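You operate a simulated robot arm through the tools that you are given. There is no shell and no other tool. Be economical: measure what you need, move in short steps, check, and stop when the job is done.

Carry out the task below with a simulated two-armed robot. There is one attempt and no reset: what you move stays moved.

## Task
Take the blue battery from the low bin and put it on the bench top. Switch the fan switch on. Put the zinc tin on the middle shelf of the right bay away on the top of the work table. Put the red spacer from the top of the work table on top of the glasses case there and the white spacer on top of the sanding block there. The order is free. Set down upright: battery.

The check looks at the end state, three seconds after you hand in, the way a careful person would. Anything else that was tipped, shoved, dropped, spilled or broken makes it a failure.

## Robot
Two 7-joint arms with two-finger parallel grippers on one trunk, on a base that drives. Base frame: it is fixed to the floor where the robot stands at the start and does not move with it; the origin is under the middle of the robot, x ahead of it, y to its left, z up. Readings come in mm, rad, newtons and seconds.
The left shoulder is at the start at [70, 134, 1288], the right one opposite. Places, roughly: bench top [-1000, -600, 900]; fan switch [300, 500, 1100]; glasses case (6x16x5 cm) [-3500, -6400, 900]; sanding block [-3000, -6500, 1000]; spacer [-3000, -6250, 750]; top of the work table [-2900, -6600, 900]; zinc tin (9x9x6 cm) [700, -1200, 1200]. Payload 1.57 kg a hand.
Tool frame (each hand has its own): the origin (TCP) lies between the finger pads and is the grasp point; the fingertips stand 30 mm ahead of it; z points along the fingers, y is the line along which they close. The gripper opens to 80 mm. The fingers are 17 mm wide and 12 mm thick; the gripper's body (40 by 82 mm) begins 80 mm behind the TCP.
Orientation is that of the tool frame in the base frame, as [roll, pitch, yaw] about the fixed x, y, z axes, in that order (R = Rz(yaw) Ry(pitch) Rx(roll)). With the fingers straight down and closing along the base's y, the tool's x points along the base's -x, its y along +y and its z along -z.

## Interface
- The arms move only by the tool move_arm. It takes "left_deltas", "right_deltas" or both (then of equal length, played together; a hand with none holds still); each is a list of rows, each an object of numbers (a shift or turn left out is 0, a gripper value left out holds the last): "dx", "dy", "dz": the shift along the tool's x, y, z in units of 400 mm (1.0 is 400 mm); "wx", "wy", "wz": the turn, a rotation vector about the tool's x, y, z in units of 180 degrees (1.0 is 180 degrees); "gripper": the closure, from 0 (fully open) to 1 (shut). In form: [{"dx": .., "dy": .., "dz": .., "wx": .., "wy": .., "wz": .., "gripper": ..}, ...]. A call has 1 to 12 rows; each row is the pose to reach, as a shift and turn from the pose commanded when the call began, along the tool's axes at that moment. A call with a number of a shift or a turn outside -1 to 1 is refused whole. A row lasts 0.2 s, in which the tool goes at most 50 mm and 0.15 rad; a call with a longer step from one row to the next is refused whole, and so is a gripper value outside its range. Where a pose cannot be reached the arm comes as near as it can. A force on the tool above 40 N (or 10 N above the force at the start of the call, whichever is more), or a blocked arm, ends the call early, and 0.2 s more pass. Each finger travels about 153 mm/s and halts on what it meets, pressing with about 26 N; the grip force reading is that of the motor and also rises with nothing between the fingers. The clock runs only during rows and for 0.2 s after the last one: add rows that repeat a pose to give the fingers time. It gives the time, the measured TCP pose, the force on the tool (base axes), the opening and the grip force at its end, in the units of the frame above (readings bear some noise), with the torque about the TCP (base axes, N m) and any sound that the robot's microphone picked up.
- Cameras (640 x 400 px; columns grow to the right, rows downward): "scene" is now at [118.9, 36.4, 1498]; the picture's right is [0.46, -0.89, 0.00], its down [-0.66, -0.34, -0.67] and it looks along [0.60, 0.31, -0.74] (base axes); focal length 214 px, centre (320, 200). "left" rides on the left gripper at [72, 7, -122] in its tool frame; the picture's right is [-0.09, 1.00, 0.00], its down [-0.84, -0.08, -0.54] and it looks along [-0.54, -0.05, 0.84] (tool axes); focal length 238 px, centre (320, 200). "right" rides on the right gripper at [72, -7, -122] in its tool frame; the picture's right is [0.09, 1.00, 0.00], its down [-0.84, 0.08, -0.54] and it looks along [-0.54, 0.05, 0.84] (tool axes); focal length 238 px, centre (320, 200). There is no depth. A picture from a camera that has moved, and an enlarged one, comes with that camera's place and axes in the base frame and with its lens.
- grab_frame(camera): a new picture of that camera. It takes no simulated time.
- raise_lower(by): slides the trunk up (or, below 0, down) by that many mm; the arms and the scene camera ride with it, the base frame stays. It gives what a move gives, with no picture.
- drive_base(legs): drives the robot by 1 to 6 legs, each [ahead, left, turn to the left] in mm, mm and rad, along the robot's own axes; the way and the turn of a leg run together, so that a leg with both is an arc; at most 1500 mm and 3.142 rad a leg. The arms and the cameras ride along, it lands a little off, and it stops where it bumps. It gives what a move gives.
- aim_head(pan, tilt): turns the head with the scene camera to pan (to the left, within 1.501 rad either way) and tilt (down, from -0.506 to 1.204), counted from straight ahead of the robot. It gives what a move gives.
- zoom(camera, box): a new picture of the part [left, top, right, bottom] of that camera's present view, enlarged. It takes no simulated time.
- job_done(): hands the job in; it is judged then, once.

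Work in short steps. Places have to be worked out from the pictures, the camera data and where the tool is seen: move nearer, look again, correct. Check each grasp and each placing, and mend what went wrong. You have 165 turns and 122 pictures in all, those below and enlarged ones among them. Open the grippers and draw the arms clear of the work before you hand the job in, unless the task says otherwise; then end with one line.

The tools are called after "Call:" as a command line: name --argument value ..., lists and objects as JSON in quotes. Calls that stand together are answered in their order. move_arm: Moves the arms, as the interface text tells. Its arguments: {"type":"object","properties":{"left_deltas":{"type":"array"},"right_deltas":{"type":"array"}},"required":[]} The other tools are called the same way: raise_lower (by) slides the trunk up or down; drive_base (legs) drives the base; aim_head (pan, tilt) turns the head that bears the scene camera; grab_frame (camera) takes a picture; zoom (camera, box) takes an enlarged picture of a part of a camera's view; job_done () hands the job in.

At the start:

```text
time_s: 0.0
left_tool_pos: [114.0, 259.9, 553.6]
left_ee_rot: [3.125, 0.09, 2.925]
left_ft_force: [-0.2, -0.3, -0.4]
left_ft_torque: [0.0, 0.01, 0.01]
left_opening: 80.1
left_gripper_force: 0.0
right_tool_pos: [329.6, 15.9, 1342.5]
right_ee_rot: [-3.14, 0.0, 3.14]
right_ft_force: [0.7, -0.7, 0.5]
right_ft_torque: [0.02, 0.02, -0.05]
right_opening: 79.7
right_gripper_force: 0.0
trunk travel left (down, up): [-862.0, 78.0]
robot x, y, heading: [2.2, 4.4, -0.005]
head pan, tilt: [0.475, 0.834]
```

scene: 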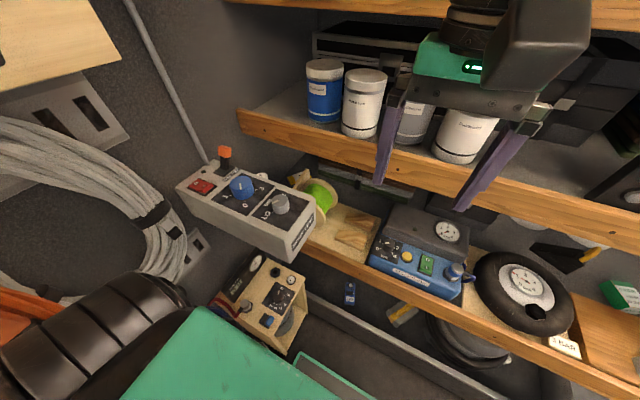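
right: 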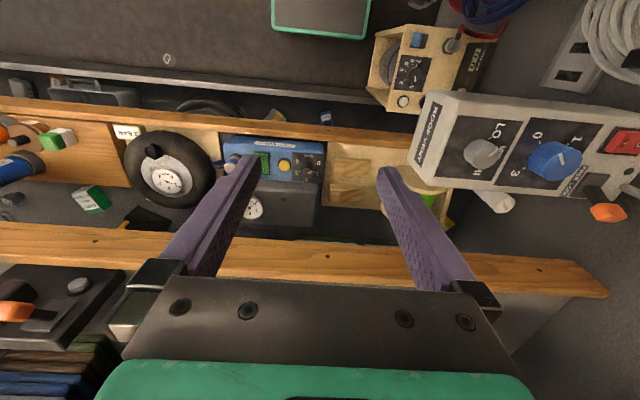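
left: 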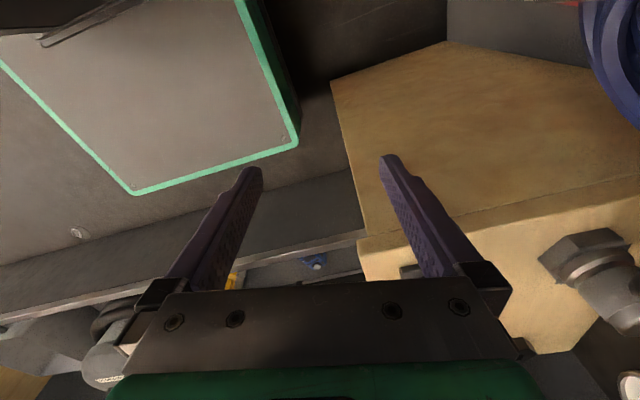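

The scene shows a shelf ahead, a control box with knobs, and a low bin with a small blue thing. I'll look closer at the control box and the bin.

Call:
zoom --camera "scene" --box '[160, 130, 480, 370]'

Call:
zoom --camera "right" --box '[340, 0, 640, 240]'

```text
1.67 times, centred on (320, 250) of scene
camera zoom: at [118.9, 36.4, 1498.0], right [0.46, -0.89, 0.0], down [-0.66, -0.34, -0.67], along [0.6, 0.31, -0.74], focal length 358 px, centre (320, 117)
```

zoom: 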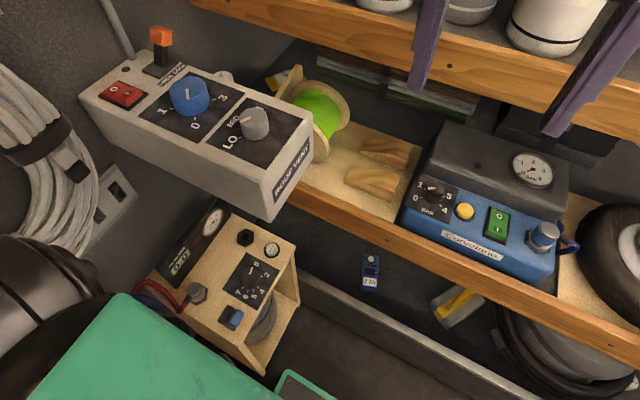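

```text
1.67 times, centred on (490, 120) of right
camera zoom: at [256.5, 9.6, 1464.8], right [-0.09, 1.0, 0.0], down [0.84, 0.08, 0.54], along [0.54, 0.05, -0.84], focal length 397 px, centre (37, 333)
```

zoom: 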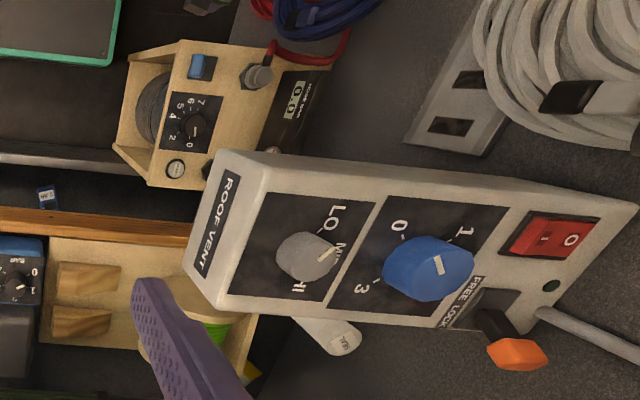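

Call:
zoom --camera "scene" --box '[170, 140, 330, 240]'

Call:
zoom --camera "scene" --box '[300, 250, 460, 350]'

Call:
aim_head --pan -0.6 --tilt 0.5

Call:
grab_frame --camera "scene"

```text
4.00 times, centred on (250, 190) of scene
camera zoom: at [118.9, 36.4, 1498.0], right [0.46, -0.89, 0.0], down [-0.66, -0.34, -0.67], along [0.6, 0.31, -0.74], focal length 858 px, centre (600, 240)
```

zoom: 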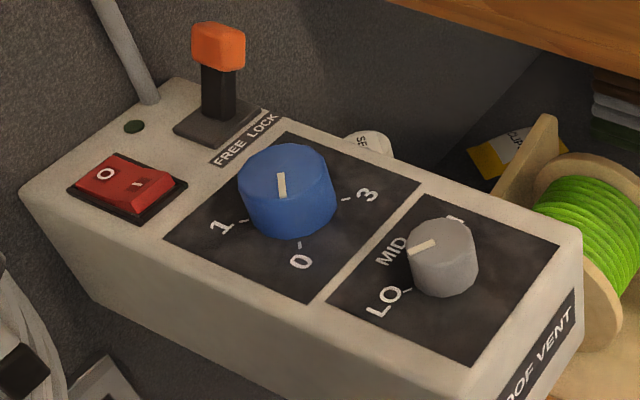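

```text
4.00 times, centred on (380, 300) of scene
camera zoom: at [118.9, 36.4, 1498.0], right [0.46, -0.89, 0.0], down [-0.66, -0.34, -0.67], along [0.6, 0.31, -0.74], focal length 858 px, centre (80, -200)
```

zoom: 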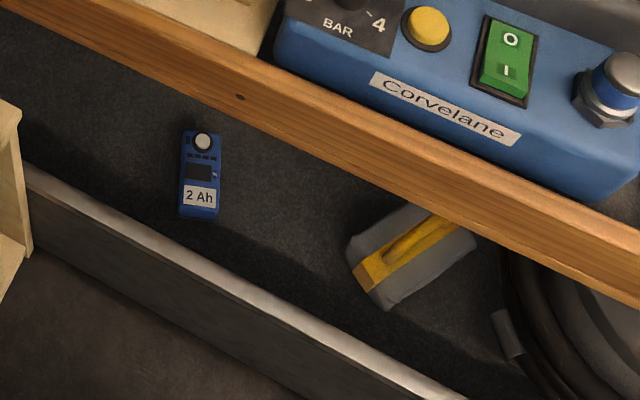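

```text
time_s: 1.3
left_tool_pos: [113.4, 259.0, 554.1]
left_ee_rot: [3.126, 0.092, 2.927]
left_ft_force: [-0.4, -0.1, 0.3]
left_ft_torque: [0.01, 0.02, 0.0]
left_opening: 80.0
left_gripper_force: 0.0
right_tool_pos: [329.4, 15.6, 1341.9]
right_ee_rot: [-3.142, 0.002, 3.141]
right_ft_force: [0.4, 0.1, 0.8]
right_ft_torque: [-0.01, 0.01, 0.03]
right_opening: 80.1
right_gripper_force: 0.1
trunk travel left (down, up): [-862.0, 78.0]
robot x, y, heading: [1.2, -1.6, 0.001]
head pan, tilt: [-0.6, 0.499]
```

```text
114 pictures are left
camera scene: at [123.9, -51.2, 1526.7], right [-0.56, -0.83, 0.0], down [-0.4, 0.27, -0.88], along [0.72, -0.5, -0.48], focal length 214 px, centre (320, 200)
```

scene: 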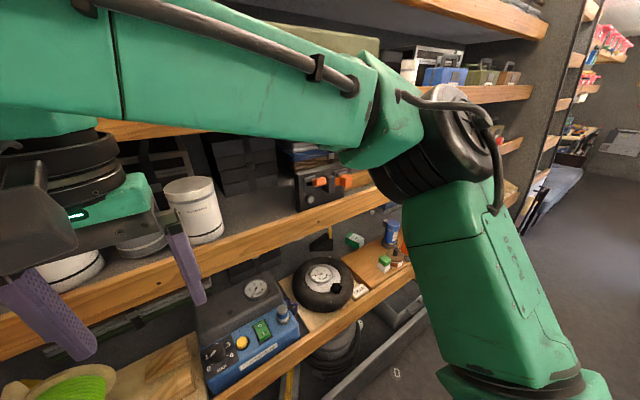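

Call:
aim_head --pan 1.3 --tilt 0.6

Call:
grab_frame --camera "scene"

Call:
aim_head --pan -1.45 --tilt 0.4

Call:
grab_frame --camera "scene"

Call:
aim_head --pan 0.4 --tilt 1.15

Call:
grab_frame --camera "scene"

```text
time_s: 3.2
left_tool_pos: [114.0, 259.9, 554.3]
left_ee_rot: [3.124, 0.088, 2.926]
left_ft_force: [-0.2, 0.2, -0.8]
left_ft_torque: [-0.01, 0.02, 0.01]
left_opening: 80.0
left_gripper_force: 0.1
right_tool_pos: [330.3, 16.7, 1342.7]
right_ee_rot: [3.141, 0.0, 3.141]
right_ft_force: [0.1, -0.4, -0.5]
right_ft_torque: [-0.02, 0.02, 0.01]
right_opening: 79.9
right_gripper_force: 0.3
trunk travel left (down, up): [-862.0, 78.0]
robot x, y, heading: [-1.0, 1.6, 0.0]
head pan, tilt: [1.3, 0.6]
```

```text
113 pictures are left
camera scene: at [72.4, 85.3, 1517.6], right [0.96, -0.27, 0.0], down [-0.15, -0.54, -0.83], along [0.22, 0.8, -0.56], focal length 214 px, centre (320, 200)
```

scene: 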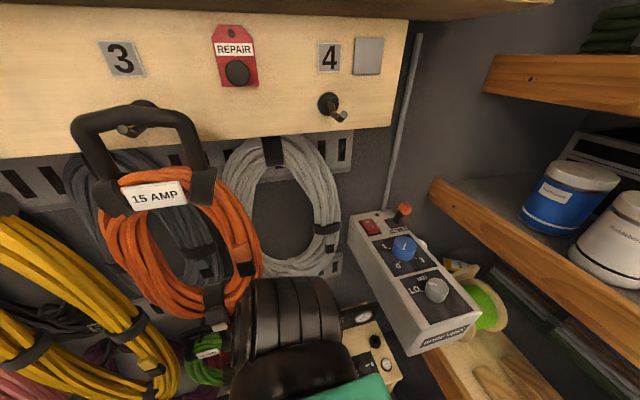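

```text
time_s: 5.6
left_tool_pos: [113.6, 260.3, 553.5]
left_ee_rot: [3.125, 0.092, 2.927]
left_ft_force: [1.3, -0.2, -0.5]
left_ft_torque: [0.0, -0.01, 0.01]
left_opening: 80.2
left_gripper_force: 0.1
right_tool_pos: [329.1, 16.7, 1342.8]
right_ee_rot: [3.141, 0.0, 3.139]
right_ft_force: [0.6, 0.1, -0.6]
right_ft_torque: [0.01, 0.0, 0.02]
right_opening: 79.8
right_gripper_force: 0.0
trunk travel left (down, up): [-862.0, 78.0]
robot x, y, heading: [-0.0, 0.9, 0.003]
head pan, tilt: [-1.45, 0.4]
```

```text
112 pictures are left
camera scene: at [59.9, -91.8, 1535.9], right [-0.99, -0.12, 0.0], down [-0.05, 0.39, -0.92], along [0.11, -0.91, -0.39], focal length 214 px, centre (320, 200)
```

scene: 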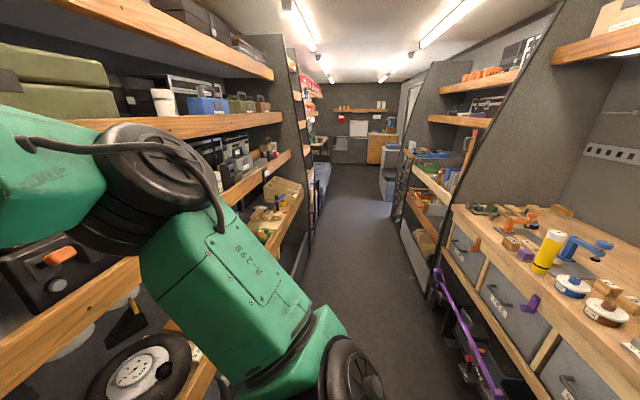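

```text
time_s: 7.5
left_tool_pos: [115.1, 259.2, 553.7]
left_ee_rot: [3.126, 0.092, 2.926]
left_ft_force: [0.4, -0.1, -0.5]
left_ft_torque: [-0.01, 0.0, -0.01]
left_opening: 79.9
left_gripper_force: 0.0
right_tool_pos: [328.7, 15.8, 1342.3]
right_ee_rot: [3.141, 0.001, -3.141]
right_ft_force: [-1.0, -0.7, 0.3]
right_ft_torque: [-0.03, 0.03, -0.03]
right_opening: 80.0
right_gripper_force: 0.2
trunk travel left (down, up): [-862.0, 78.0]
robot x, y, heading: [0.3, 0.9, 0.0]
head pan, tilt: [0.4, 1.15]
```

```text
111 pictures are left
camera scene: at [103.6, 23.3, 1475.9], right [0.39, -0.92, 0.0], down [-0.84, -0.35, -0.41], along [0.38, 0.16, -0.91], focal length 214 px, centre (320, 200)
```

scene: 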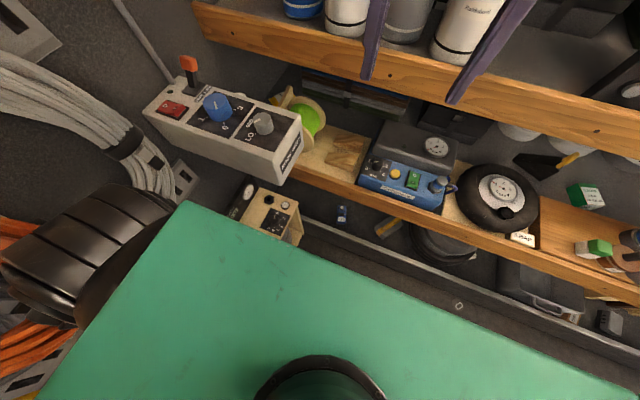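

The rocker is at about (336, 492, 1109). I want room before lifting the left arm, so I back off a bit from the shelf and the left wall first.

Call:
drive_base --legs '[[-150, 0, 0], [0, -150, 0]]'

Call:
move_arm --left_deltas '[{"dz": -0.12}, {"dz": -0.24}, {"dz": -0.36}, {"dz": -0.48}, {"dz": -0.6}, {"dz": -0.72}, {"dz": -0.84}, {"dz": -0.96}]'

Call:
aim_head --pan 0.9 --tilt 0.6

Call:
grab_frame --camera "scene"

```text
time_s: 9.8
left_tool_pos: [-39.1, 115.5, 552.4]
left_ee_rot: [3.128, 0.09, 2.93]
left_ft_force: [-0.5, 0.4, 0.4]
left_ft_torque: [0.06, 0.01, -0.01]
left_opening: 80.0
left_gripper_force: 0.1
right_tool_pos: [178.0, -124.6, 1341.7]
right_ee_rot: [-3.139, -0.001, -3.136]
right_ft_force: [0.0, 0.1, 0.4]
right_ft_torque: [-0.03, 0.03, -0.04]
right_opening: 79.9
right_gripper_force: 0.1
trunk travel left (down, up): [-862.0, 78.0]
robot x, y, heading: [-157.3, -144.3, 0.006]
head pan, tilt: [0.4, 1.15]
```

```text
time_s: 11.4
left_tool_pos: [-43.9, 146.7, 864.1]
left_ee_rot: [3.084, 0.061, 2.799]
left_ft_force: [-0.6, 0.5, -0.7]
left_ft_torque: [0.0, -0.03, -0.02]
left_opening: 80.0
left_gripper_force: 0.1
left hand out of reach, approached as far as the arm can: row 6, 7, 8
right_tool_pos: [177.6, -123.9, 1341.6]
right_ee_rot: [-3.138, 0.0, -3.133]
right_ft_force: [0.1, 0.8, -0.2]
right_ft_torque: [-0.04, -0.01, 0.03]
right_opening: 79.9
right_gripper_force: 0.0
trunk travel left (down, up): [-862.0, 78.0]
robot x, y, heading: [-151.8, -144.6, 0.007]
head pan, tilt: [0.4, 1.15]
stopped in row 8 (left hand): the arm was blocked; the commanded pose is now the measured one
```

```text
time_s: 12.4
left_tool_pos: [-44.9, 143.8, 864.1]
left_ee_rot: [3.082, 0.06, 2.8]
left_ft_force: [-0.4, -0.4, -0.8]
left_ft_torque: [-0.06, 0.0, 0.0]
left_opening: 79.6
left_gripper_force: 0.0
right_tool_pos: [178.8, -127.1, 1342.4]
right_ee_rot: [3.141, 0.0, -3.137]
right_ft_force: [0.7, 0.0, -0.1]
right_ft_torque: [0.01, 0.0, -0.01]
right_opening: 80.0
right_gripper_force: 0.0
trunk travel left (down, up): [-862.0, 78.0]
robot x, y, heading: [-150.0, -144.8, 0.003]
head pan, tilt: [0.901, 0.6]
```

```text
110 pictures are left
camera scene: at [-47.4, -75.8, 1517.6], right [0.79, -0.62, 0.0], down [-0.35, -0.44, -0.82], along [0.51, 0.65, -0.57], focal length 214 px, centre (320, 200)
```

scene: 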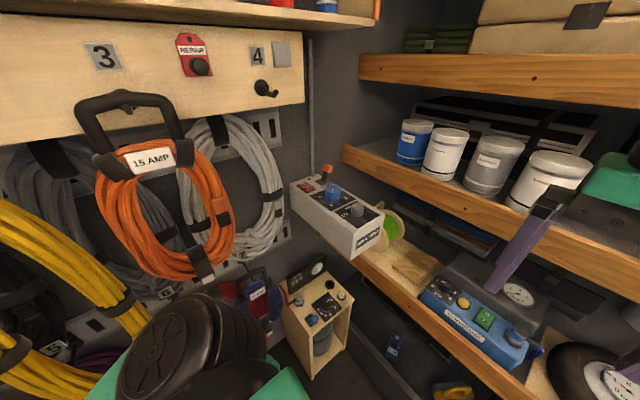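

The vent box and the rest are clear of the robot. I move the left hand forward for reach, then up.

Call:
move_arm --left_deltas '[{"dx": -0.1, "dy": 0.035}, {"dx": -0.2, "dy": 0.07}, {"dx": -0.3, "dy": 0.105}, {"dx": -0.4, "dy": 0.14}, {"dx": -0.4, "dy": 0.14, "dz": -0.12}, {"dx": -0.4, "dy": 0.14, "dz": -0.24}, {"dx": -0.4, "dy": 0.14, "dz": -0.36}, {"dx": -0.4, "dy": 0.14, "dz": -0.48}, {"dx": -0.4, "dy": 0.14, "dz": -0.6}, {"dx": -0.4, "dy": 0.14, "dz": -0.72}, {"dx": -0.4, "dy": 0.14, "dz": -0.84}, {"dx": -0.4, "dy": 0.14, "dz": -0.96}]'

Call:
grab_frame --camera "left"

```text
time_s: 15.0
left_tool_pos: [127.7, 113.4, 1249.7]
left_ee_rot: [3.085, 0.062, 2.798]
left_ft_force: [0.0, -0.7, 0.8]
left_ft_torque: [0.1, -0.03, 0.04]
left_opening: 80.2
left_gripper_force: 0.1
left hand out of reach, approached as far as the arm can: row 6, 7, 8, 9, 10, 11, 12
right_tool_pos: [177.7, -134.5, 1342.4]
right_ee_rot: [3.138, 0.001, -3.138]
right_ft_force: [0.4, -0.3, 0.1]
right_ft_torque: [0.07, 0.01, 0.02]
right_opening: 80.0
right_gripper_force: 0.0
trunk travel left (down, up): [-862.0, 78.0]
robot x, y, heading: [-154.5, -144.6, 0.004]
head pan, tilt: [0.901, 0.6]
```

```text
109 pictures are left
camera left: at [53.4, 138.4, 1367.4], right [0.42, 0.91, 0.06], down [0.72, -0.37, 0.59], along [0.56, -0.2, -0.81], focal length 238 px, centre (320, 200)
```

left: 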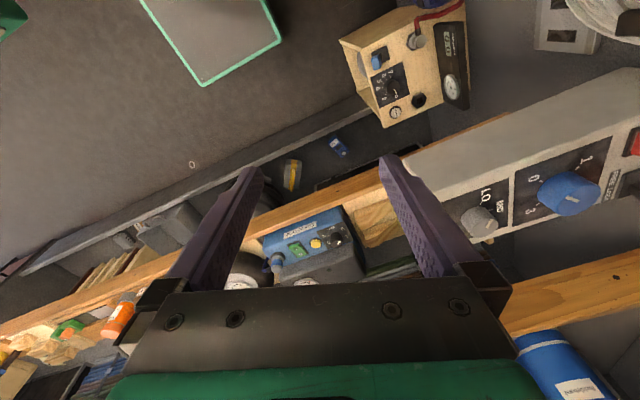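

The view is clear; I drive back toward the shelf so the rocker comes into the left hand's reach.

Call:
drive_base --legs '[[110, 140, 0]]'

Call:
move_arm --left_deltas '[{"dy": 0.1, "wz": 0.04}, {"dy": 0.2, "wz": 0.08}, {"dy": 0.3, "wz": 0.08}, {"dy": 0.4, "wz": 0.08}]'

Call:
grab_frame --camera "left"

```text
time_s: 16.2
left_tool_pos: [183.2, 182.7, 1255.6]
left_ee_rot: [3.083, 0.077, 2.806]
left_ft_force: [0.2, 0.3, 0.1]
left_ft_torque: [0.02, 0.01, 0.04]
left_opening: 79.8
left_gripper_force: 0.0
right_tool_pos: [234.1, -66.7, 1344.7]
right_ee_rot: [3.126, 0.009, -3.133]
right_ft_force: [0.6, -0.6, 0.5]
right_ft_torque: [0.01, 0.01, 0.02]
right_opening: 80.0
right_gripper_force: 0.1
trunk travel left (down, up): [-862.0, 78.0]
robot x, y, heading: [-84.2, -65.0, 0.012]
head pan, tilt: [0.901, 0.6]
stopped in leg 1: the robot was blocked; the commanded pose is now the measured one
```

```text
time_s: 16.9
left_tool_pos: [244.4, 209.8, 1254.5]
left_ee_rot: [3.119, 0.17, 2.386]
left_ft_force: [-0.1, 0.0, 0.2]
left_ft_torque: [-0.02, 0.01, 0.01]
left_opening: 80.0
left_gripper_force: 0.1
left hand out of reach, approached as far as the arm can: row 1
right_tool_pos: [242.6, -69.3, 1340.1]
right_ee_rot: [3.13, 0.002, -3.137]
right_ft_force: [-0.4, -0.1, 0.7]
right_ft_torque: [0.01, 0.0, 0.02]
right_opening: 80.2
right_gripper_force: 0.1
trunk travel left (down, up): [-862.0, 78.0]
robot x, y, heading: [-84.2, -73.3, 0.001]
head pan, tilt: [0.901, 0.6]
stopped in row 3 (left hand): the arm was blocked; the commanded pose is now the measured one
```

```text
108 pictures are left
camera left: at [180.3, 273.9, 1363.2], right [0.75, 0.66, 0.04], down [0.47, -0.57, 0.67], along [0.47, -0.48, -0.74], focal length 238 px, centre (320, 200)
```

left: 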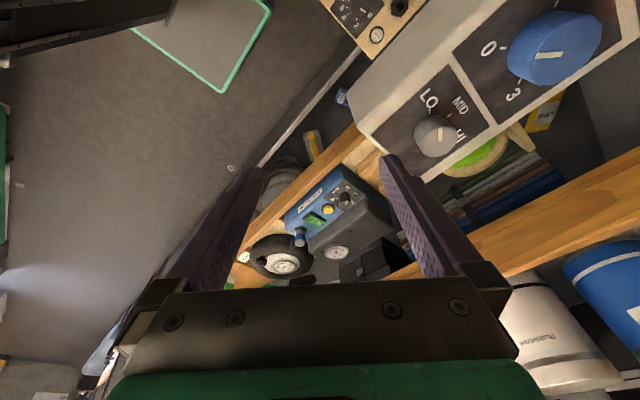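

Something blocked the robot and then the arm; I look at the elbow and the surroundings.

Call:
aim_head --pan 1.4 --tilt 0.5

Call:
grab_frame --camera "scene"

Call:
aim_head --pan 0.0 --tilt 0.6

Call:
grab_frame --camera "scene"

```text
time_s: 17.8
left_tool_pos: [245.3, 207.9, 1257.3]
left_ee_rot: [3.115, 0.167, 2.385]
left_ft_force: [-0.1, -0.8, -0.1]
left_ft_torque: [0.02, -0.01, 0.03]
left_opening: 80.2
left_gripper_force: 0.0
right_tool_pos: [243.8, -71.7, 1340.2]
right_ee_rot: [3.125, 0.0, -3.136]
right_ft_force: [0.3, 0.2, -0.4]
right_ft_torque: [-0.01, 0.0, 0.0]
right_opening: 80.0
right_gripper_force: 0.2
trunk travel left (down, up): [-862.0, 78.0]
robot x, y, heading: [-86.1, -67.0, 0.006]
head pan, tilt: [1.4, 0.499]
```

```text
107 pictures are left
camera scene: at [-21.5, -2.2, 1525.3], right [0.99, -0.17, 0.0], down [-0.08, -0.46, -0.89], along [0.15, 0.87, -0.46], focal length 214 px, centre (320, 200)
```

scene: 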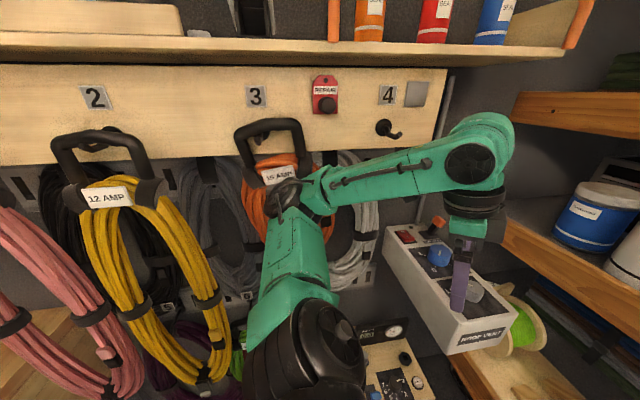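

```text
time_s: 19.4
left_tool_pos: [246.0, 207.1, 1258.5]
left_ee_rot: [3.112, 0.162, 2.388]
left_ft_force: [0.4, -0.1, 0.9]
left_ft_torque: [0.02, 0.0, 0.0]
left_opening: 80.0
left_gripper_force: 0.2
right_tool_pos: [245.4, -73.5, 1340.3]
right_ee_rot: [3.122, -0.002, -3.136]
right_ft_force: [-0.3, 0.0, 0.3]
right_ft_torque: [-0.01, 0.0, -0.01]
right_opening: 80.1
right_gripper_force: 0.1
trunk travel left (down, up): [-862.0, 78.0]
robot x, y, heading: [-82.6, -69.9, 0.008]
head pan, tilt: [0.0, 0.6]
```

```text
106 pictures are left
camera scene: at [53.2, -93.9, 1516.0], right [0.01, -1.0, -0.02], down [-0.57, 0.01, -0.82], along [0.82, 0.02, -0.57], focal length 214 px, centre (320, 200)
```

scene: 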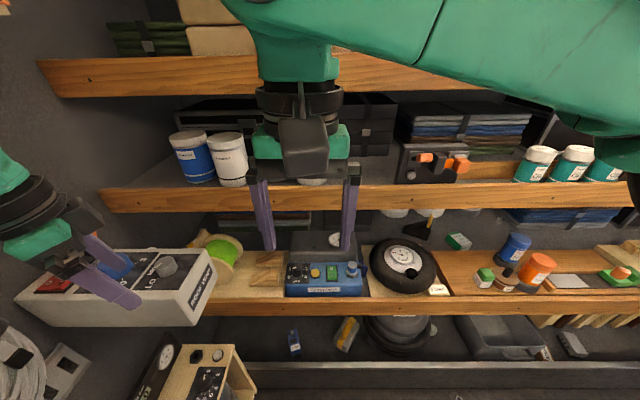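

The left elbow is near the orange coil. I drive right so the arm can reach the rocker stretched instead of folded against the wall.

Call:
drive_base --legs '[[0, -140, 0], [60, 0, 0]]'

Call:
aim_head --pan 1.1 --tilt 0.5

Call:
grab_frame --camera "scene"

```text
time_s: 21.2
left_tool_pos: [293.3, 95.9, 1256.7]
left_ee_rot: [3.116, 0.176, 2.398]
left_ft_force: [-0.8, 1.2, 0.3]
left_ft_torque: [-0.05, -0.07, 0.04]
left_opening: 80.1
left_gripper_force: 0.0
right_tool_pos: [292.7, -184.7, 1346.0]
right_ee_rot: [-3.137, 0.008, -3.134]
right_ft_force: [-0.1, -0.7, 0.2]
right_ft_torque: [0.01, -0.07, 0.0]
right_opening: 79.9
right_gripper_force: 0.0
trunk travel left (down, up): [-862.0, 78.0]
robot x, y, heading: [-25.2, -204.2, 0.006]
head pan, tilt: [0.0, 0.6]
```

```text
time_s: 22.6
left_tool_pos: [301.5, 95.0, 1256.0]
left_ee_rot: [3.119, 0.171, 2.399]
left_ft_force: [0.6, -0.7, 1.3]
left_ft_torque: [-0.04, 0.0, 0.01]
left_opening: 80.1
left_gripper_force: 0.0
right_tool_pos: [301.8, -187.2, 1342.1]
right_ee_rot: [-3.141, 0.002, -3.133]
right_ft_force: [0.0, -0.4, 0.2]
right_ft_torque: [0.02, -0.01, -0.05]
right_opening: 79.9
right_gripper_force: 0.0
trunk travel left (down, up): [-862.0, 78.0]
robot x, y, heading: [-24.8, -207.1, 0.007]
head pan, tilt: [1.1, 0.499]
```

```text
105 pictures are left
camera scene: at [62.3, -123.8, 1526.8], right [0.89, -0.45, 0.0], down [-0.21, -0.43, -0.88], along [0.39, 0.78, -0.48], focal length 214 px, centre (320, 200)
```

scene: 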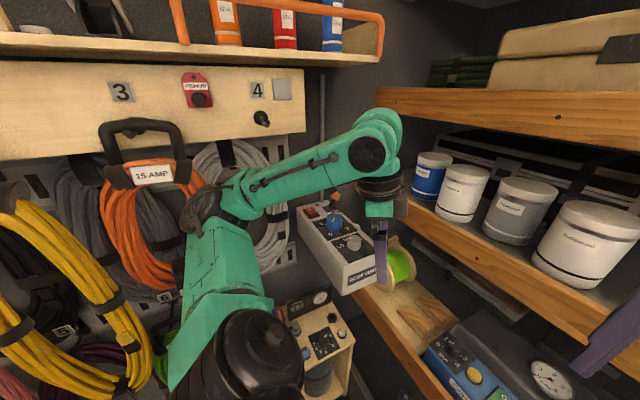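

The way is clear. I swing the left hand over to above the rocker at z ≈ 1250, closing the gripper and straightening the pitch.

Call:
move_arm --left_deltas '[{"dx": 0.06, "dy": 0.079, "dz": -0.01, "wy": 0.01, "gripper": 1}, {"dx": 0.12, "dy": 0.158, "dz": -0.02, "wy": 0.02}, {"dx": 0.18, "dy": 0.237, "dz": -0.03, "wy": 0.03}, {"dx": 0.24, "dy": 0.316, "dz": -0.04, "wy": 0.04}, {"dx": 0.3, "dy": 0.395, "dz": -0.05, "wy": 0.054}, {"dx": 0.36, "dy": 0.474, "dz": -0.06, "wy": 0.054}, {"dx": 0.42, "dy": 0.553, "dz": -0.07, "wy": 0.054}, {"dx": 0.48, "dy": 0.632, "dz": -0.08, "wy": 0.054}, {"dx": 0.54, "dy": 0.711, "dz": -0.09, "wy": 0.054}]'

Call:
grab_frame --camera "left"

Call:
grab_frame --camera "scene"

```text
time_s: 24.6
left_tool_pos: [332.1, 421.2, 1264.2]
left_ee_rot: [3.116, -0.018, 2.39]
left_ft_force: [-0.5, 0.1, 0.2]
left_ft_torque: [0.0, -0.03, 0.01]
left_opening: 0.0
left_gripper_force: 21.0
left hand out of reach, approached as far as the arm can: row 9
right_tool_pos: [312.0, -202.2, 1340.0]
right_ee_rot: [3.131, -0.007, -3.135]
right_ft_force: [0.3, 0.1, 0.7]
right_ft_torque: [0.04, 0.0, -0.01]
right_opening: 80.1
right_gripper_force: 0.0
trunk travel left (down, up): [-862.0, 78.0]
robot x, y, heading: [-27.5, -207.3, 0.014]
head pan, tilt: [1.1, 0.499]
```

```text
104 pictures are left
camera left: at [283.7, 469.4, 1387.3], right [0.75, 0.66, 0.03], down [0.56, -0.64, 0.53], along [0.37, -0.38, -0.85], focal length 238 px, centre (320, 200)
```

left: 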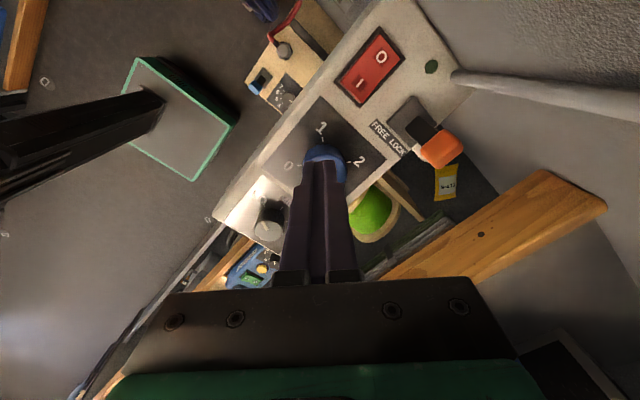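

```text
103 pictures are left
camera scene: at [73.0, -140.4, 1527.3], right [0.89, -0.45, -0.01], down [-0.22, -0.42, -0.88], along [0.39, 0.79, -0.47], focal length 214 px, centre (320, 200)
```

scene: 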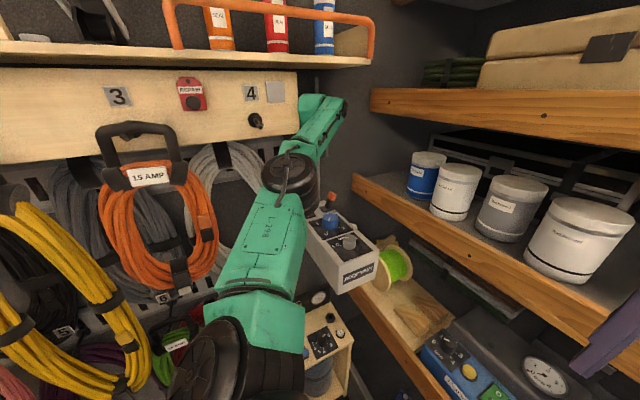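

Call:
zoom --camera "left" --box '[300, 10, 460, 110]'

Call:
drive_base --legs '[[15, 60, 0]]'

```text
4.00 times, centred on (380, 60) of left
camera zoom: at [283.7, 469.4, 1387.3], right [0.75, 0.66, 0.03], down [0.56, -0.64, 0.53], along [0.37, -0.38, -0.85], focal length 953 px, centre (80, 760)
```

zoom: 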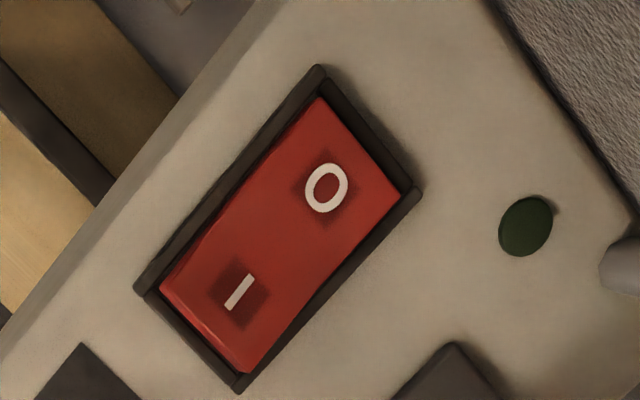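

```text
time_s: 25.7
left_tool_pos: [339.7, 491.2, 1257.9]
left_ee_rot: [3.128, -0.001, 2.408]
left_ft_force: [0.1, -0.2, 0.3]
left_ft_torque: [-0.03, 0.0, 0.02]
left_opening: 0.0
left_gripper_force: 21.1
right_tool_pos: [318.7, -128.0, 1340.6]
right_ee_rot: [-3.141, -0.002, -3.13]
right_ft_force: [0.4, -0.2, 0.2]
right_ft_torque: [0.0, 0.02, 0.0]
right_opening: 80.0
right_gripper_force: 0.0
trunk travel left (down, up): [-862.0, 78.0]
robot x, y, heading: [-12.4, -143.2, 0.003]
head pan, tilt: [1.1, 0.499]
stopped in leg 1: the force on the tool passed its limit (the readings are from after the stop); the commanded pose is now the measured one
```

The I side is raised and the lamp is dark: it is off. The drive stopped on a force, so I look at where the hand is.

Call:
grab_frame --camera "left"

Call:
grab_frame --camera "scene"

```text
101 pictures are left
camera left: at [290.6, 541.5, 1380.2], right [0.73, 0.68, 0.01], down [0.57, -0.62, 0.54], along [0.37, -0.39, -0.84], focal length 238 px, centre (320, 200)
```

left: 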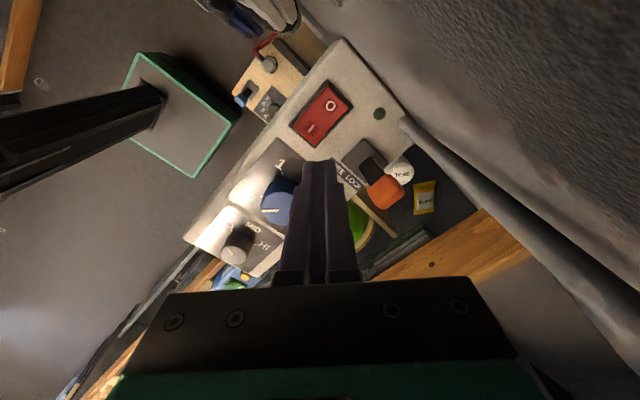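

```text
100 pictures are left
camera scene: at [80.6, -65.9, 1526.7], right [0.89, -0.45, 0.0], down [-0.22, -0.43, -0.88], along [0.39, 0.79, -0.48], focal length 214 px, centre (320, 200)
```

scene: 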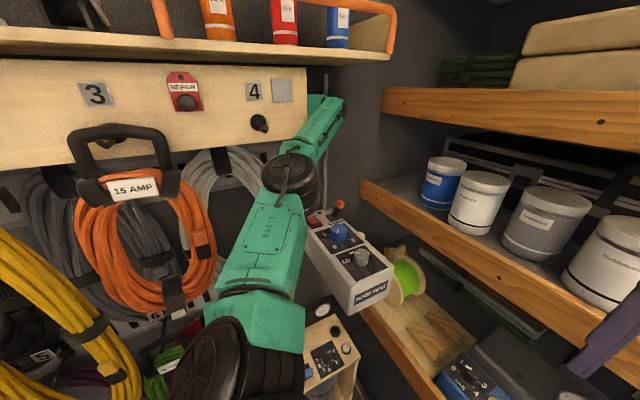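

The camera side of the hand was against the wall. I back off in y and turn the hand so its camera faces the robot.

Call:
move_arm --left_deltas '[{"dx": -0.067, "dy": -0.074}, {"dx": -0.067, "dy": -0.074, "wz": -0.045}, {"dx": -0.067, "dy": -0.074, "wz": -0.09}, {"dx": -0.067, "dy": -0.074, "wz": -0.135}, {"dx": -0.067, "dy": -0.074, "wz": -0.18}, {"dx": -0.067, "dy": -0.074, "wz": -0.225}, {"dx": -0.067, "dy": -0.074, "wz": -0.24}]'

Call:
grab_frame --camera "left"

```text
time_s: 27.3
left_tool_pos: [373.4, 418.6, 1236.4]
left_ee_rot: [-3.048, -0.135, -3.123]
left_ft_force: [-1.0, 0.9, 0.5]
left_ft_torque: [0.04, -0.01, 0.04]
left_opening: 0.2
left_gripper_force: 21.7
left hand out of reach, approached as far as the arm can: row 1, 2, 3, 4, 5, 6, 7
right_tool_pos: [315.7, -124.9, 1341.4]
right_ee_rot: [-3.138, -0.001, -3.132]
right_ft_force: [1.1, 0.0, 0.9]
right_ft_torque: [0.0, -0.01, -0.02]
right_opening: 80.1
right_gripper_force: 0.0
trunk travel left (down, up): [-862.0, 78.0]
robot x, y, heading: [-11.3, -145.6, 0.007]
head pan, tilt: [1.1, 0.499]
```

```text
99 pictures are left
camera left: at [317.9, 435.2, 1365.7], right [0.06, 0.99, -0.11], down [0.9, -0.01, 0.43], along [0.42, -0.12, -0.9], focal length 238 px, centre (320, 200)
```

left: 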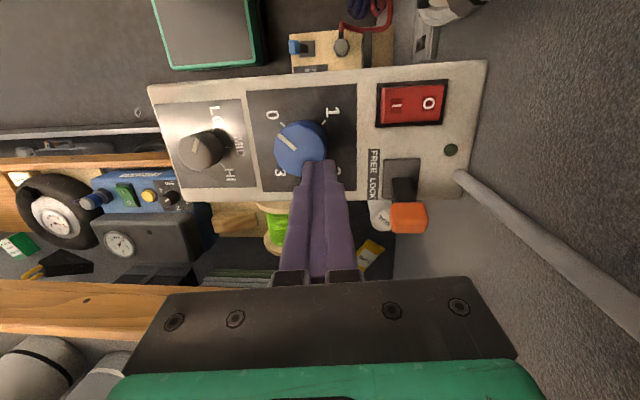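

Rocker I side ≈ (337, 478). I go down a little first to see how the reachable pose settles.

Call:
move_arm --left_deltas '[{"dz": 0.1}, {"dz": 0.1}]'

```text
time_s: 27.9
left_tool_pos: [374.3, 418.4, 1236.2]
left_ee_rot: [-3.047, -0.136, -3.124]
left_ft_force: [0.1, -0.5, 0.5]
left_ft_torque: [0.04, -0.02, 0.03]
left_opening: 0.0
left_gripper_force: 20.7
left hand out of reach, approached as far as the arm can: row 1, 2
right_tool_pos: [315.6, -126.0, 1342.2]
right_ee_rot: [-3.138, 0.0, -3.131]
right_ft_force: [-0.2, -0.4, 0.3]
right_ft_torque: [-0.01, -0.01, 0.01]
right_opening: 79.9
right_gripper_force: 0.0
trunk travel left (down, up): [-862.0, 78.0]
robot x, y, heading: [-6.1, -144.3, 0.008]
head pan, tilt: [1.1, 0.499]
```

That yaw isn't reachable; I turn partway back to about 2.8.

Call:
move_arm --left_deltas '[{"wz": 0.04}, {"wz": 0.08}, {"wz": 0.12}, {"wz": 0.12, "dz": 0.1}, {"wz": 0.12, "dz": 0.1}]'

```text
time_s: 29.1
left_tool_pos: [374.1, 420.2, 1234.6]
left_ee_rot: [-3.004, -0.091, 2.78]
left_ft_force: [0.4, 0.3, 0.5]
left_ft_torque: [-0.01, 0.03, -0.03]
left_opening: 0.0
left_gripper_force: 21.2
left hand out of reach, approached as far as the arm can: row 4, 5
right_tool_pos: [316.9, -125.5, 1341.7]
right_ee_rot: [-3.138, -0.001, -3.132]
right_ft_force: [-0.9, -0.3, 0.4]
right_ft_torque: [-0.02, 0.0, 0.02]
right_opening: 80.1
right_gripper_force: 0.1
trunk travel left (down, up): [-862.0, 78.0]
robot x, y, heading: [-14.7, -142.1, 0.006]
head pan, tilt: [1.1, 0.499]
```

Only lowering is limited; I shift the hand sideways over the I side, and will lower with the trunk.

Call:
move_arm --left_deltas '[{"dx": 0.069, "dy": 0.05}, {"dx": 0.138, "dy": 0.103}, {"dx": 0.138, "dy": 0.103}]'

Call:
raise_lower --by -50

Call:
grab_frame --camera "left"

```text
time_s: 29.9
left_tool_pos: [339.2, 464.1, 1227.2]
left_ee_rot: [-3.007, -0.091, 2.781]
left_ft_force: [0.3, 0.0, -0.3]
left_ft_torque: [0.04, 0.01, -0.03]
left_opening: 0.2
left_gripper_force: 21.0
left hand out of reach, approached as far as the arm can: row 1, 2, 3
right_tool_pos: [319.2, -126.6, 1341.1]
right_ee_rot: [-3.138, -0.001, -3.133]
right_ft_force: [-0.3, -0.5, -0.3]
right_ft_torque: [0.03, 0.01, -0.01]
right_opening: 80.0
right_gripper_force: 0.0
trunk travel left (down, up): [-862.0, 78.0]
robot x, y, heading: [-13.3, -143.3, 0.006]
head pan, tilt: [1.1, 0.499]
```

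```text
time_s: 30.8
left_tool_pos: [335.2, 465.8, 1176.1]
left_ee_rot: [-3.005, -0.09, 2.783]
left_ft_force: [0.6, 0.6, -0.1]
left_ft_torque: [-0.02, -0.04, 0.02]
left_opening: 0.0
left_gripper_force: 21.1
right_tool_pos: [317.1, -125.3, 1291.6]
right_ee_rot: [-3.138, 0.0, -3.131]
right_ft_force: [-0.6, 0.0, 0.0]
right_ft_torque: [0.01, -0.03, -0.02]
right_opening: 80.1
right_gripper_force: 0.1
trunk travel left (down, up): [-812.0, 128.0]
robot x, y, heading: [-8.1, -146.4, 0.006]
head pan, tilt: [1.1, 0.499]
```

```text
98 pictures are left
camera left: at [287.1, 507.6, 1302.0], right [0.42, 0.9, -0.14], down [0.83, -0.31, 0.47], along [0.38, -0.32, -0.87], focal length 238 px, centre (320, 200)
```

left: 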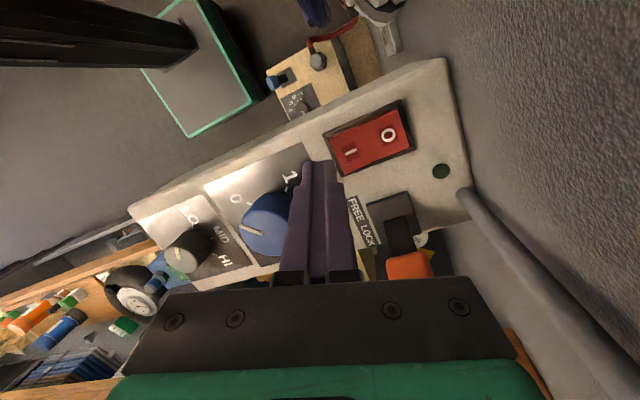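

Tips are at about (331, 463, 1146); the I end is around y 466–481. I shift +y about 12 and lower by the trunk.

Call:
move_arm --left_deltas '[{"dx": -0.006, "dy": 0.035}, {"dx": -0.006, "dy": 0.035}]'

Call:
raise_lower --by -28

Call:
grab_frame --camera "left"

```text
time_s: 31.4
left_tool_pos: [337.9, 464.6, 1175.8]
left_ee_rot: [-3.006, -0.09, 2.782]
left_ft_force: [0.2, -0.5, -0.2]
left_ft_torque: [0.03, -0.02, -0.02]
left_opening: 0.1
left_gripper_force: 21.3
left hand out of reach, approached as far as the arm can: row 1, 2
right_tool_pos: [316.5, -124.8, 1291.3]
right_ee_rot: [-3.137, 0.0, -3.132]
right_ft_force: [0.8, 0.0, -0.5]
right_ft_torque: [-0.01, 0.03, 0.0]
right_opening: 79.8
right_gripper_force: 0.1
trunk travel left (down, up): [-812.0, 128.0]
robot x, y, heading: [-7.5, -145.3, 0.005]
head pan, tilt: [1.1, 0.499]
```

```text
time_s: 32.2
left_tool_pos: [336.7, 465.7, 1148.9]
left_ee_rot: [-3.006, -0.091, 2.782]
left_ft_force: [-0.4, -0.5, 0.3]
left_ft_torque: [-0.02, -0.01, 0.02]
left_opening: 0.2
left_gripper_force: 20.3
right_tool_pos: [317.4, -125.7, 1264.6]
right_ee_rot: [-3.138, -0.001, -3.131]
right_ft_force: [0.2, -0.5, 0.0]
right_ft_torque: [-0.05, 0.0, -0.01]
right_opening: 79.9
right_gripper_force: 0.0
trunk travel left (down, up): [-784.0, 156.0]
robot x, y, heading: [-12.3, -143.9, 0.007]
head pan, tilt: [1.1, 0.499]
```

```text
97 pictures are left
camera left: at [287.3, 507.2, 1274.1], right [0.42, 0.9, -0.14], down [0.83, -0.31, 0.47], along [0.38, -0.32, -0.87], focal length 238 px, centre (320, 200)
```

left: 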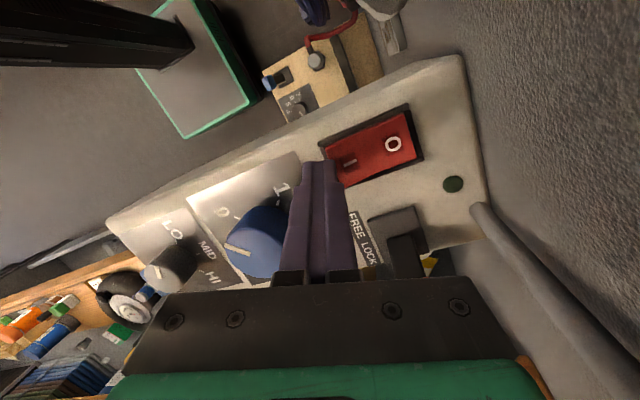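

The tips sit just short of the I end and the arm is at its limit, so I lift a bit, nudge the base left, and look.

Call:
raise_lower --by 12

Call:
drive_base --legs '[[3, 15, 0]]'

Call:
grab_frame --camera "left"

```text
time_s: 32.8
left_tool_pos: [336.0, 465.0, 1160.5]
left_ee_rot: [-3.006, -0.091, 2.783]
left_ft_force: [-0.4, -0.1, 0.3]
left_ft_torque: [0.0, -0.01, 0.02]
left_opening: 0.0
left_gripper_force: 21.5
right_tool_pos: [316.6, -125.6, 1275.6]
right_ee_rot: [-3.139, 0.001, -3.133]
right_ft_force: [0.3, 1.0, -0.4]
right_ft_torque: [0.02, 0.01, -0.01]
right_opening: 79.9
right_gripper_force: 0.3
trunk travel left (down, up): [-796.0, 144.0]
robot x, y, heading: [-8.8, -146.5, 0.007]
head pan, tilt: [1.1, 0.499]
```

```text
time_s: 33.5
left_tool_pos: [339.1, 477.8, 1161.5]
left_ee_rot: [-3.007, -0.092, 2.782]
left_ft_force: [0.3, 0.1, 0.5]
left_ft_torque: [0.02, -0.03, -0.02]
left_opening: 0.2
left_gripper_force: 20.8
right_tool_pos: [319.1, -113.8, 1276.4]
right_ee_rot: [-3.141, 0.001, -3.13]
right_ft_force: [-0.6, -0.8, -0.5]
right_ft_torque: [0.03, -0.02, -0.03]
right_opening: 79.9
right_gripper_force: 0.0
trunk travel left (down, up): [-796.0, 144.0]
robot x, y, heading: [-7.0, -125.8, 0.012]
head pan, tilt: [1.1, 0.499]
```

```text
96 pictures are left
camera left: at [290.0, 518.7, 1288.5], right [0.42, 0.9, -0.14], down [0.82, -0.32, 0.47], along [0.38, -0.31, -0.87], focal length 238 px, centre (320, 200)
```

left: 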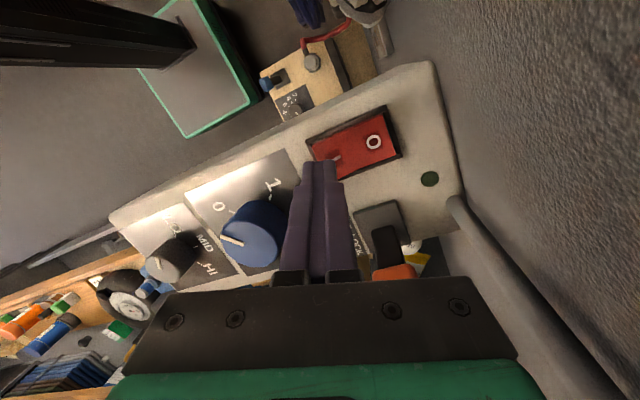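

Tips are now over the I half, at (335, 475, 1131). I lower in small steps to press.

Call:
raise_lower --by -18

Call:
raise_lower --by -6

Call:
grab_frame --camera "left"

```text
time_s: 34.2
left_tool_pos: [338.8, 480.4, 1142.9]
left_ee_rot: [-3.007, -0.09, 2.78]
left_ft_force: [-0.4, -0.7, -0.2]
left_ft_torque: [0.01, 0.0, 0.02]
left_opening: 0.0
left_gripper_force: 21.0
right_tool_pos: [318.8, -112.0, 1258.1]
right_ee_rot: [-3.14, 0.001, -3.129]
right_ft_force: [0.5, -0.3, -0.6]
right_ft_torque: [0.0, -0.02, 0.0]
right_opening: 79.9
right_gripper_force: 0.1
trunk travel left (down, up): [-778.0, 162.0]
robot x, y, heading: [-7.7, -129.6, 0.004]
head pan, tilt: [1.1, 0.499]
```

```text
time_s: 34.7
left_tool_pos: [339.2, 480.2, 1141.4]
left_ee_rot: [-3.019, -0.09, 2.782]
left_ft_force: [-3.4, -1.2, 8.9]
left_ft_torque: [-0.02, 0.0, -0.05]
left_opening: 0.0
left_gripper_force: 21.5
right_tool_pos: [317.0, -112.6, 1253.2]
right_ee_rot: [-3.139, 0.001, -3.13]
right_ft_force: [-0.2, 0.1, 0.3]
right_ft_torque: [-0.01, 0.01, -0.02]
right_opening: 80.1
right_gripper_force: 0.0
trunk travel left (down, up): [-773.0, 167.0]
robot x, y, heading: [-6.8, -123.5, 0.006]
head pan, tilt: [1.1, 0.499]
stopped: the force on the tool passed its limit (the readings are from after the stop); the commanded pose is now the measured one
```

```text
95 pictures are left
camera left: at [289.5, 520.4, 1267.5], right [0.42, 0.9, -0.13], down [0.82, -0.32, 0.47], along [0.38, -0.3, -0.87], focal length 238 px, centre (320, 200)
```

left: 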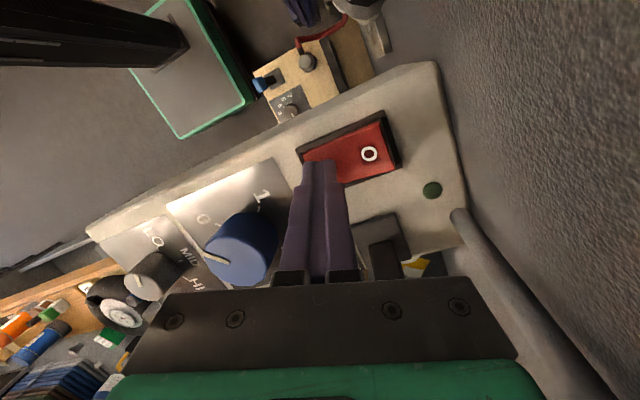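

Call:
raise_lower --by -6

Call:
zoom --camera "left" --box '[270, 90, 470, 215]'

```text
time_s: 35.1
left_tool_pos: [338.3, 479.6, 1140.4]
left_ee_rot: [-3.031, -0.087, 2.784]
left_ft_force: [-5.7, -3.4, 14.6]
left_ft_torque: [-0.08, 0.07, -0.02]
left_opening: 0.0
left_gripper_force: 21.4
right_tool_pos: [317.1, -113.3, 1249.9]
right_ee_rot: [-3.141, 0.002, -3.132]
right_ft_force: [0.4, 0.1, -0.7]
right_ft_torque: [-0.04, 0.0, -0.01]
right_opening: 80.3
right_gripper_force: 0.2
trunk travel left (down, up): [-769.0, 171.0]
robot x, y, heading: [-7.1, -130.0, 0.006]
head pan, tilt: [1.1, 0.499]
stopped: the force on the tool passed its limit (the readings are from after the stop); the commanded pose is now the measured one
```

```text
3.20 times, centred on (370, 152) of left
camera zoom: at [288.7, 518.9, 1267.4], right [0.42, 0.9, -0.12], down [0.82, -0.32, 0.47], along [0.39, -0.3, -0.87], focal length 763 px, centre (160, 352)
```

zoom: 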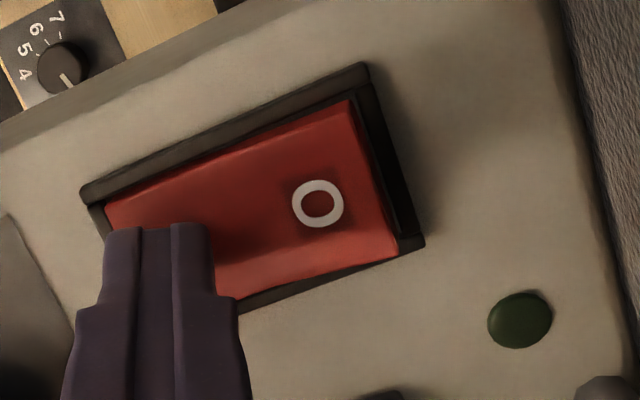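

The tip's left edge seems to overlap the bezel end. I lift, shift about 8 mm toward the middle, and press again.

Call:
raise_lower --by 10

Call:
move_arm --left_deltas '[{"dx": 0.01, "dy": 0.02}, {"dx": 0.01, "dy": 0.02}]'

```text
time_s: 35.7
left_tool_pos: [341.1, 483.0, 1147.6]
left_ee_rot: [-3.028, -0.086, 2.783]
left_ft_force: [0.0, -0.5, 0.7]
left_ft_torque: [-0.02, -0.01, -0.03]
left_opening: 0.3
left_gripper_force: 21.5
right_tool_pos: [320.3, -109.8, 1259.8]
right_ee_rot: [-3.138, 0.001, -3.13]
right_ft_force: [0.1, 0.0, -0.4]
right_ft_torque: [0.02, -0.02, -0.02]
right_opening: 79.8
right_gripper_force: 0.0
trunk travel left (down, up): [-779.0, 161.0]
robot x, y, heading: [-10.3, -128.2, 0.004]
head pan, tilt: [1.1, 0.499]
```

```text
time_s: 36.3
left_tool_pos: [337.9, 487.2, 1144.9]
left_ee_rot: [-3.027, -0.086, 2.783]
left_ft_force: [0.5, 0.3, -0.2]
left_ft_torque: [-0.02, -0.01, -0.01]
left_opening: 0.0
left_gripper_force: 21.4
left hand out of reach, approached as far as the arm can: row 1, 2
right_tool_pos: [320.7, -110.7, 1259.5]
right_ee_rot: [-3.139, -0.001, -3.13]
right_ft_force: [0.7, 0.0, 0.6]
right_ft_torque: [-0.01, 0.03, 0.01]
right_opening: 79.9
right_gripper_force: 0.1
trunk travel left (down, up): [-779.0, 161.0]
robot x, y, heading: [-9.2, -128.5, 0.005]
head pan, tilt: [1.1, 0.499]
```

Shifted to y ≈ 487; now press with the trunk again.

Call:
raise_lower --by -10

Call:
raise_lower --by -6

Call:
zoom --camera "left" --box '[270, 90, 470, 215]'

```text
time_s: 36.7
left_tool_pos: [338.8, 485.2, 1142.2]
left_ee_rot: [-3.042, -0.087, 2.783]
left_ft_force: [-4.0, -4.1, 11.8]
left_ft_torque: [-0.04, 0.06, 0.0]
left_opening: 0.0
left_gripper_force: 21.4
right_tool_pos: [318.8, -112.2, 1252.3]
right_ee_rot: [-3.14, 0.001, -3.132]
right_ft_force: [0.4, 0.4, -0.6]
right_ft_torque: [-0.05, 0.05, 0.0]
right_opening: 80.1
right_gripper_force: 0.1
trunk travel left (down, up): [-771.0, 169.0]
robot x, y, heading: [-9.4, -130.0, 0.011]
head pan, tilt: [1.1, 0.499]
stopped: the force on the tool passed its limit (the readings are from after the stop); the commanded pose is now the measured one
```

```text
time_s: 37.2
left_tool_pos: [339.1, 484.9, 1142.4]
left_ee_rot: [-3.052, -0.081, 2.783]
left_ft_force: [-4.4, -2.6, 14.7]
left_ft_torque: [-0.03, 0.04, 0.02]
left_opening: 0.1
left_gripper_force: 21.0
right_tool_pos: [316.7, -113.3, 1248.7]
right_ee_rot: [3.141, 0.002, -3.13]
right_ft_force: [-0.1, 0.0, -0.4]
right_ft_torque: [0.03, 0.01, 0.0]
right_opening: 80.3
right_gripper_force: 0.1
trunk travel left (down, up): [-768.0, 172.0]
robot x, y, heading: [-2.7, -128.8, 0.003]
head pan, tilt: [1.1, 0.499]
stopped: the force on the tool passed its limit (the readings are from after the stop); the commanded pose is now the measured one
```

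```text
3.20 times, centred on (370, 152) of left
camera zoom: at [286.1, 522.1, 1268.3], right [0.43, 0.9, -0.1], down [0.81, -0.33, 0.48], along [0.4, -0.28, -0.87], focal length 763 px, centre (160, 352)
```

zoom: 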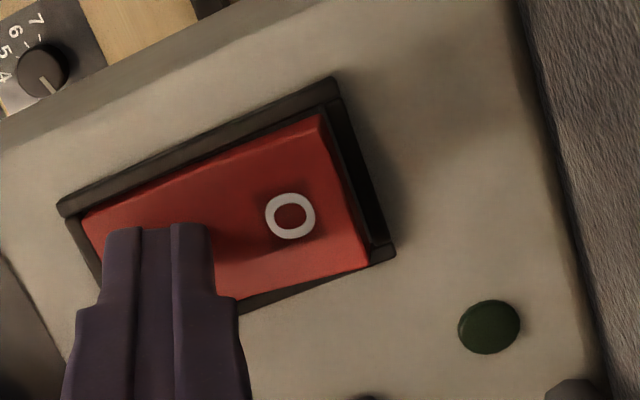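

I lift a bit to see the rocker's state.

Call:
raise_lower --by 40

Call:
zoom --camera "left" --box '[270, 70, 470, 195]'

```text
time_s: 38.0
left_tool_pos: [340.7, 489.5, 1179.4]
left_ee_rot: [-3.05, -0.082, 2.784]
left_ft_force: [-0.2, 0.5, 0.2]
left_ft_torque: [-0.04, -0.03, -0.02]
left_opening: 0.1
left_gripper_force: 21.3
right_tool_pos: [319.8, -110.0, 1288.0]
right_ee_rot: [-3.138, 0.0, -3.131]
right_ft_force: [-0.2, 0.6, 0.8]
right_ft_torque: [0.01, -0.01, -0.01]
right_opening: 79.9
right_gripper_force: 0.0
trunk travel left (down, up): [-808.0, 132.0]
robot x, y, heading: [-8.2, -125.9, 0.009]
head pan, tilt: [1.1, 0.499]
```

```text
3.20 times, centred on (370, 132) of left
camera zoom: at [289.4, 526.1, 1304.6], right [0.43, 0.9, -0.1], down [0.81, -0.33, 0.48], along [0.4, -0.28, -0.87], focal length 763 px, centre (160, 416)
```

zoom: 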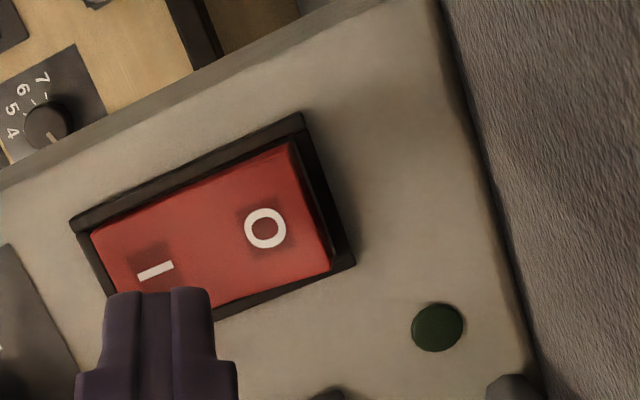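

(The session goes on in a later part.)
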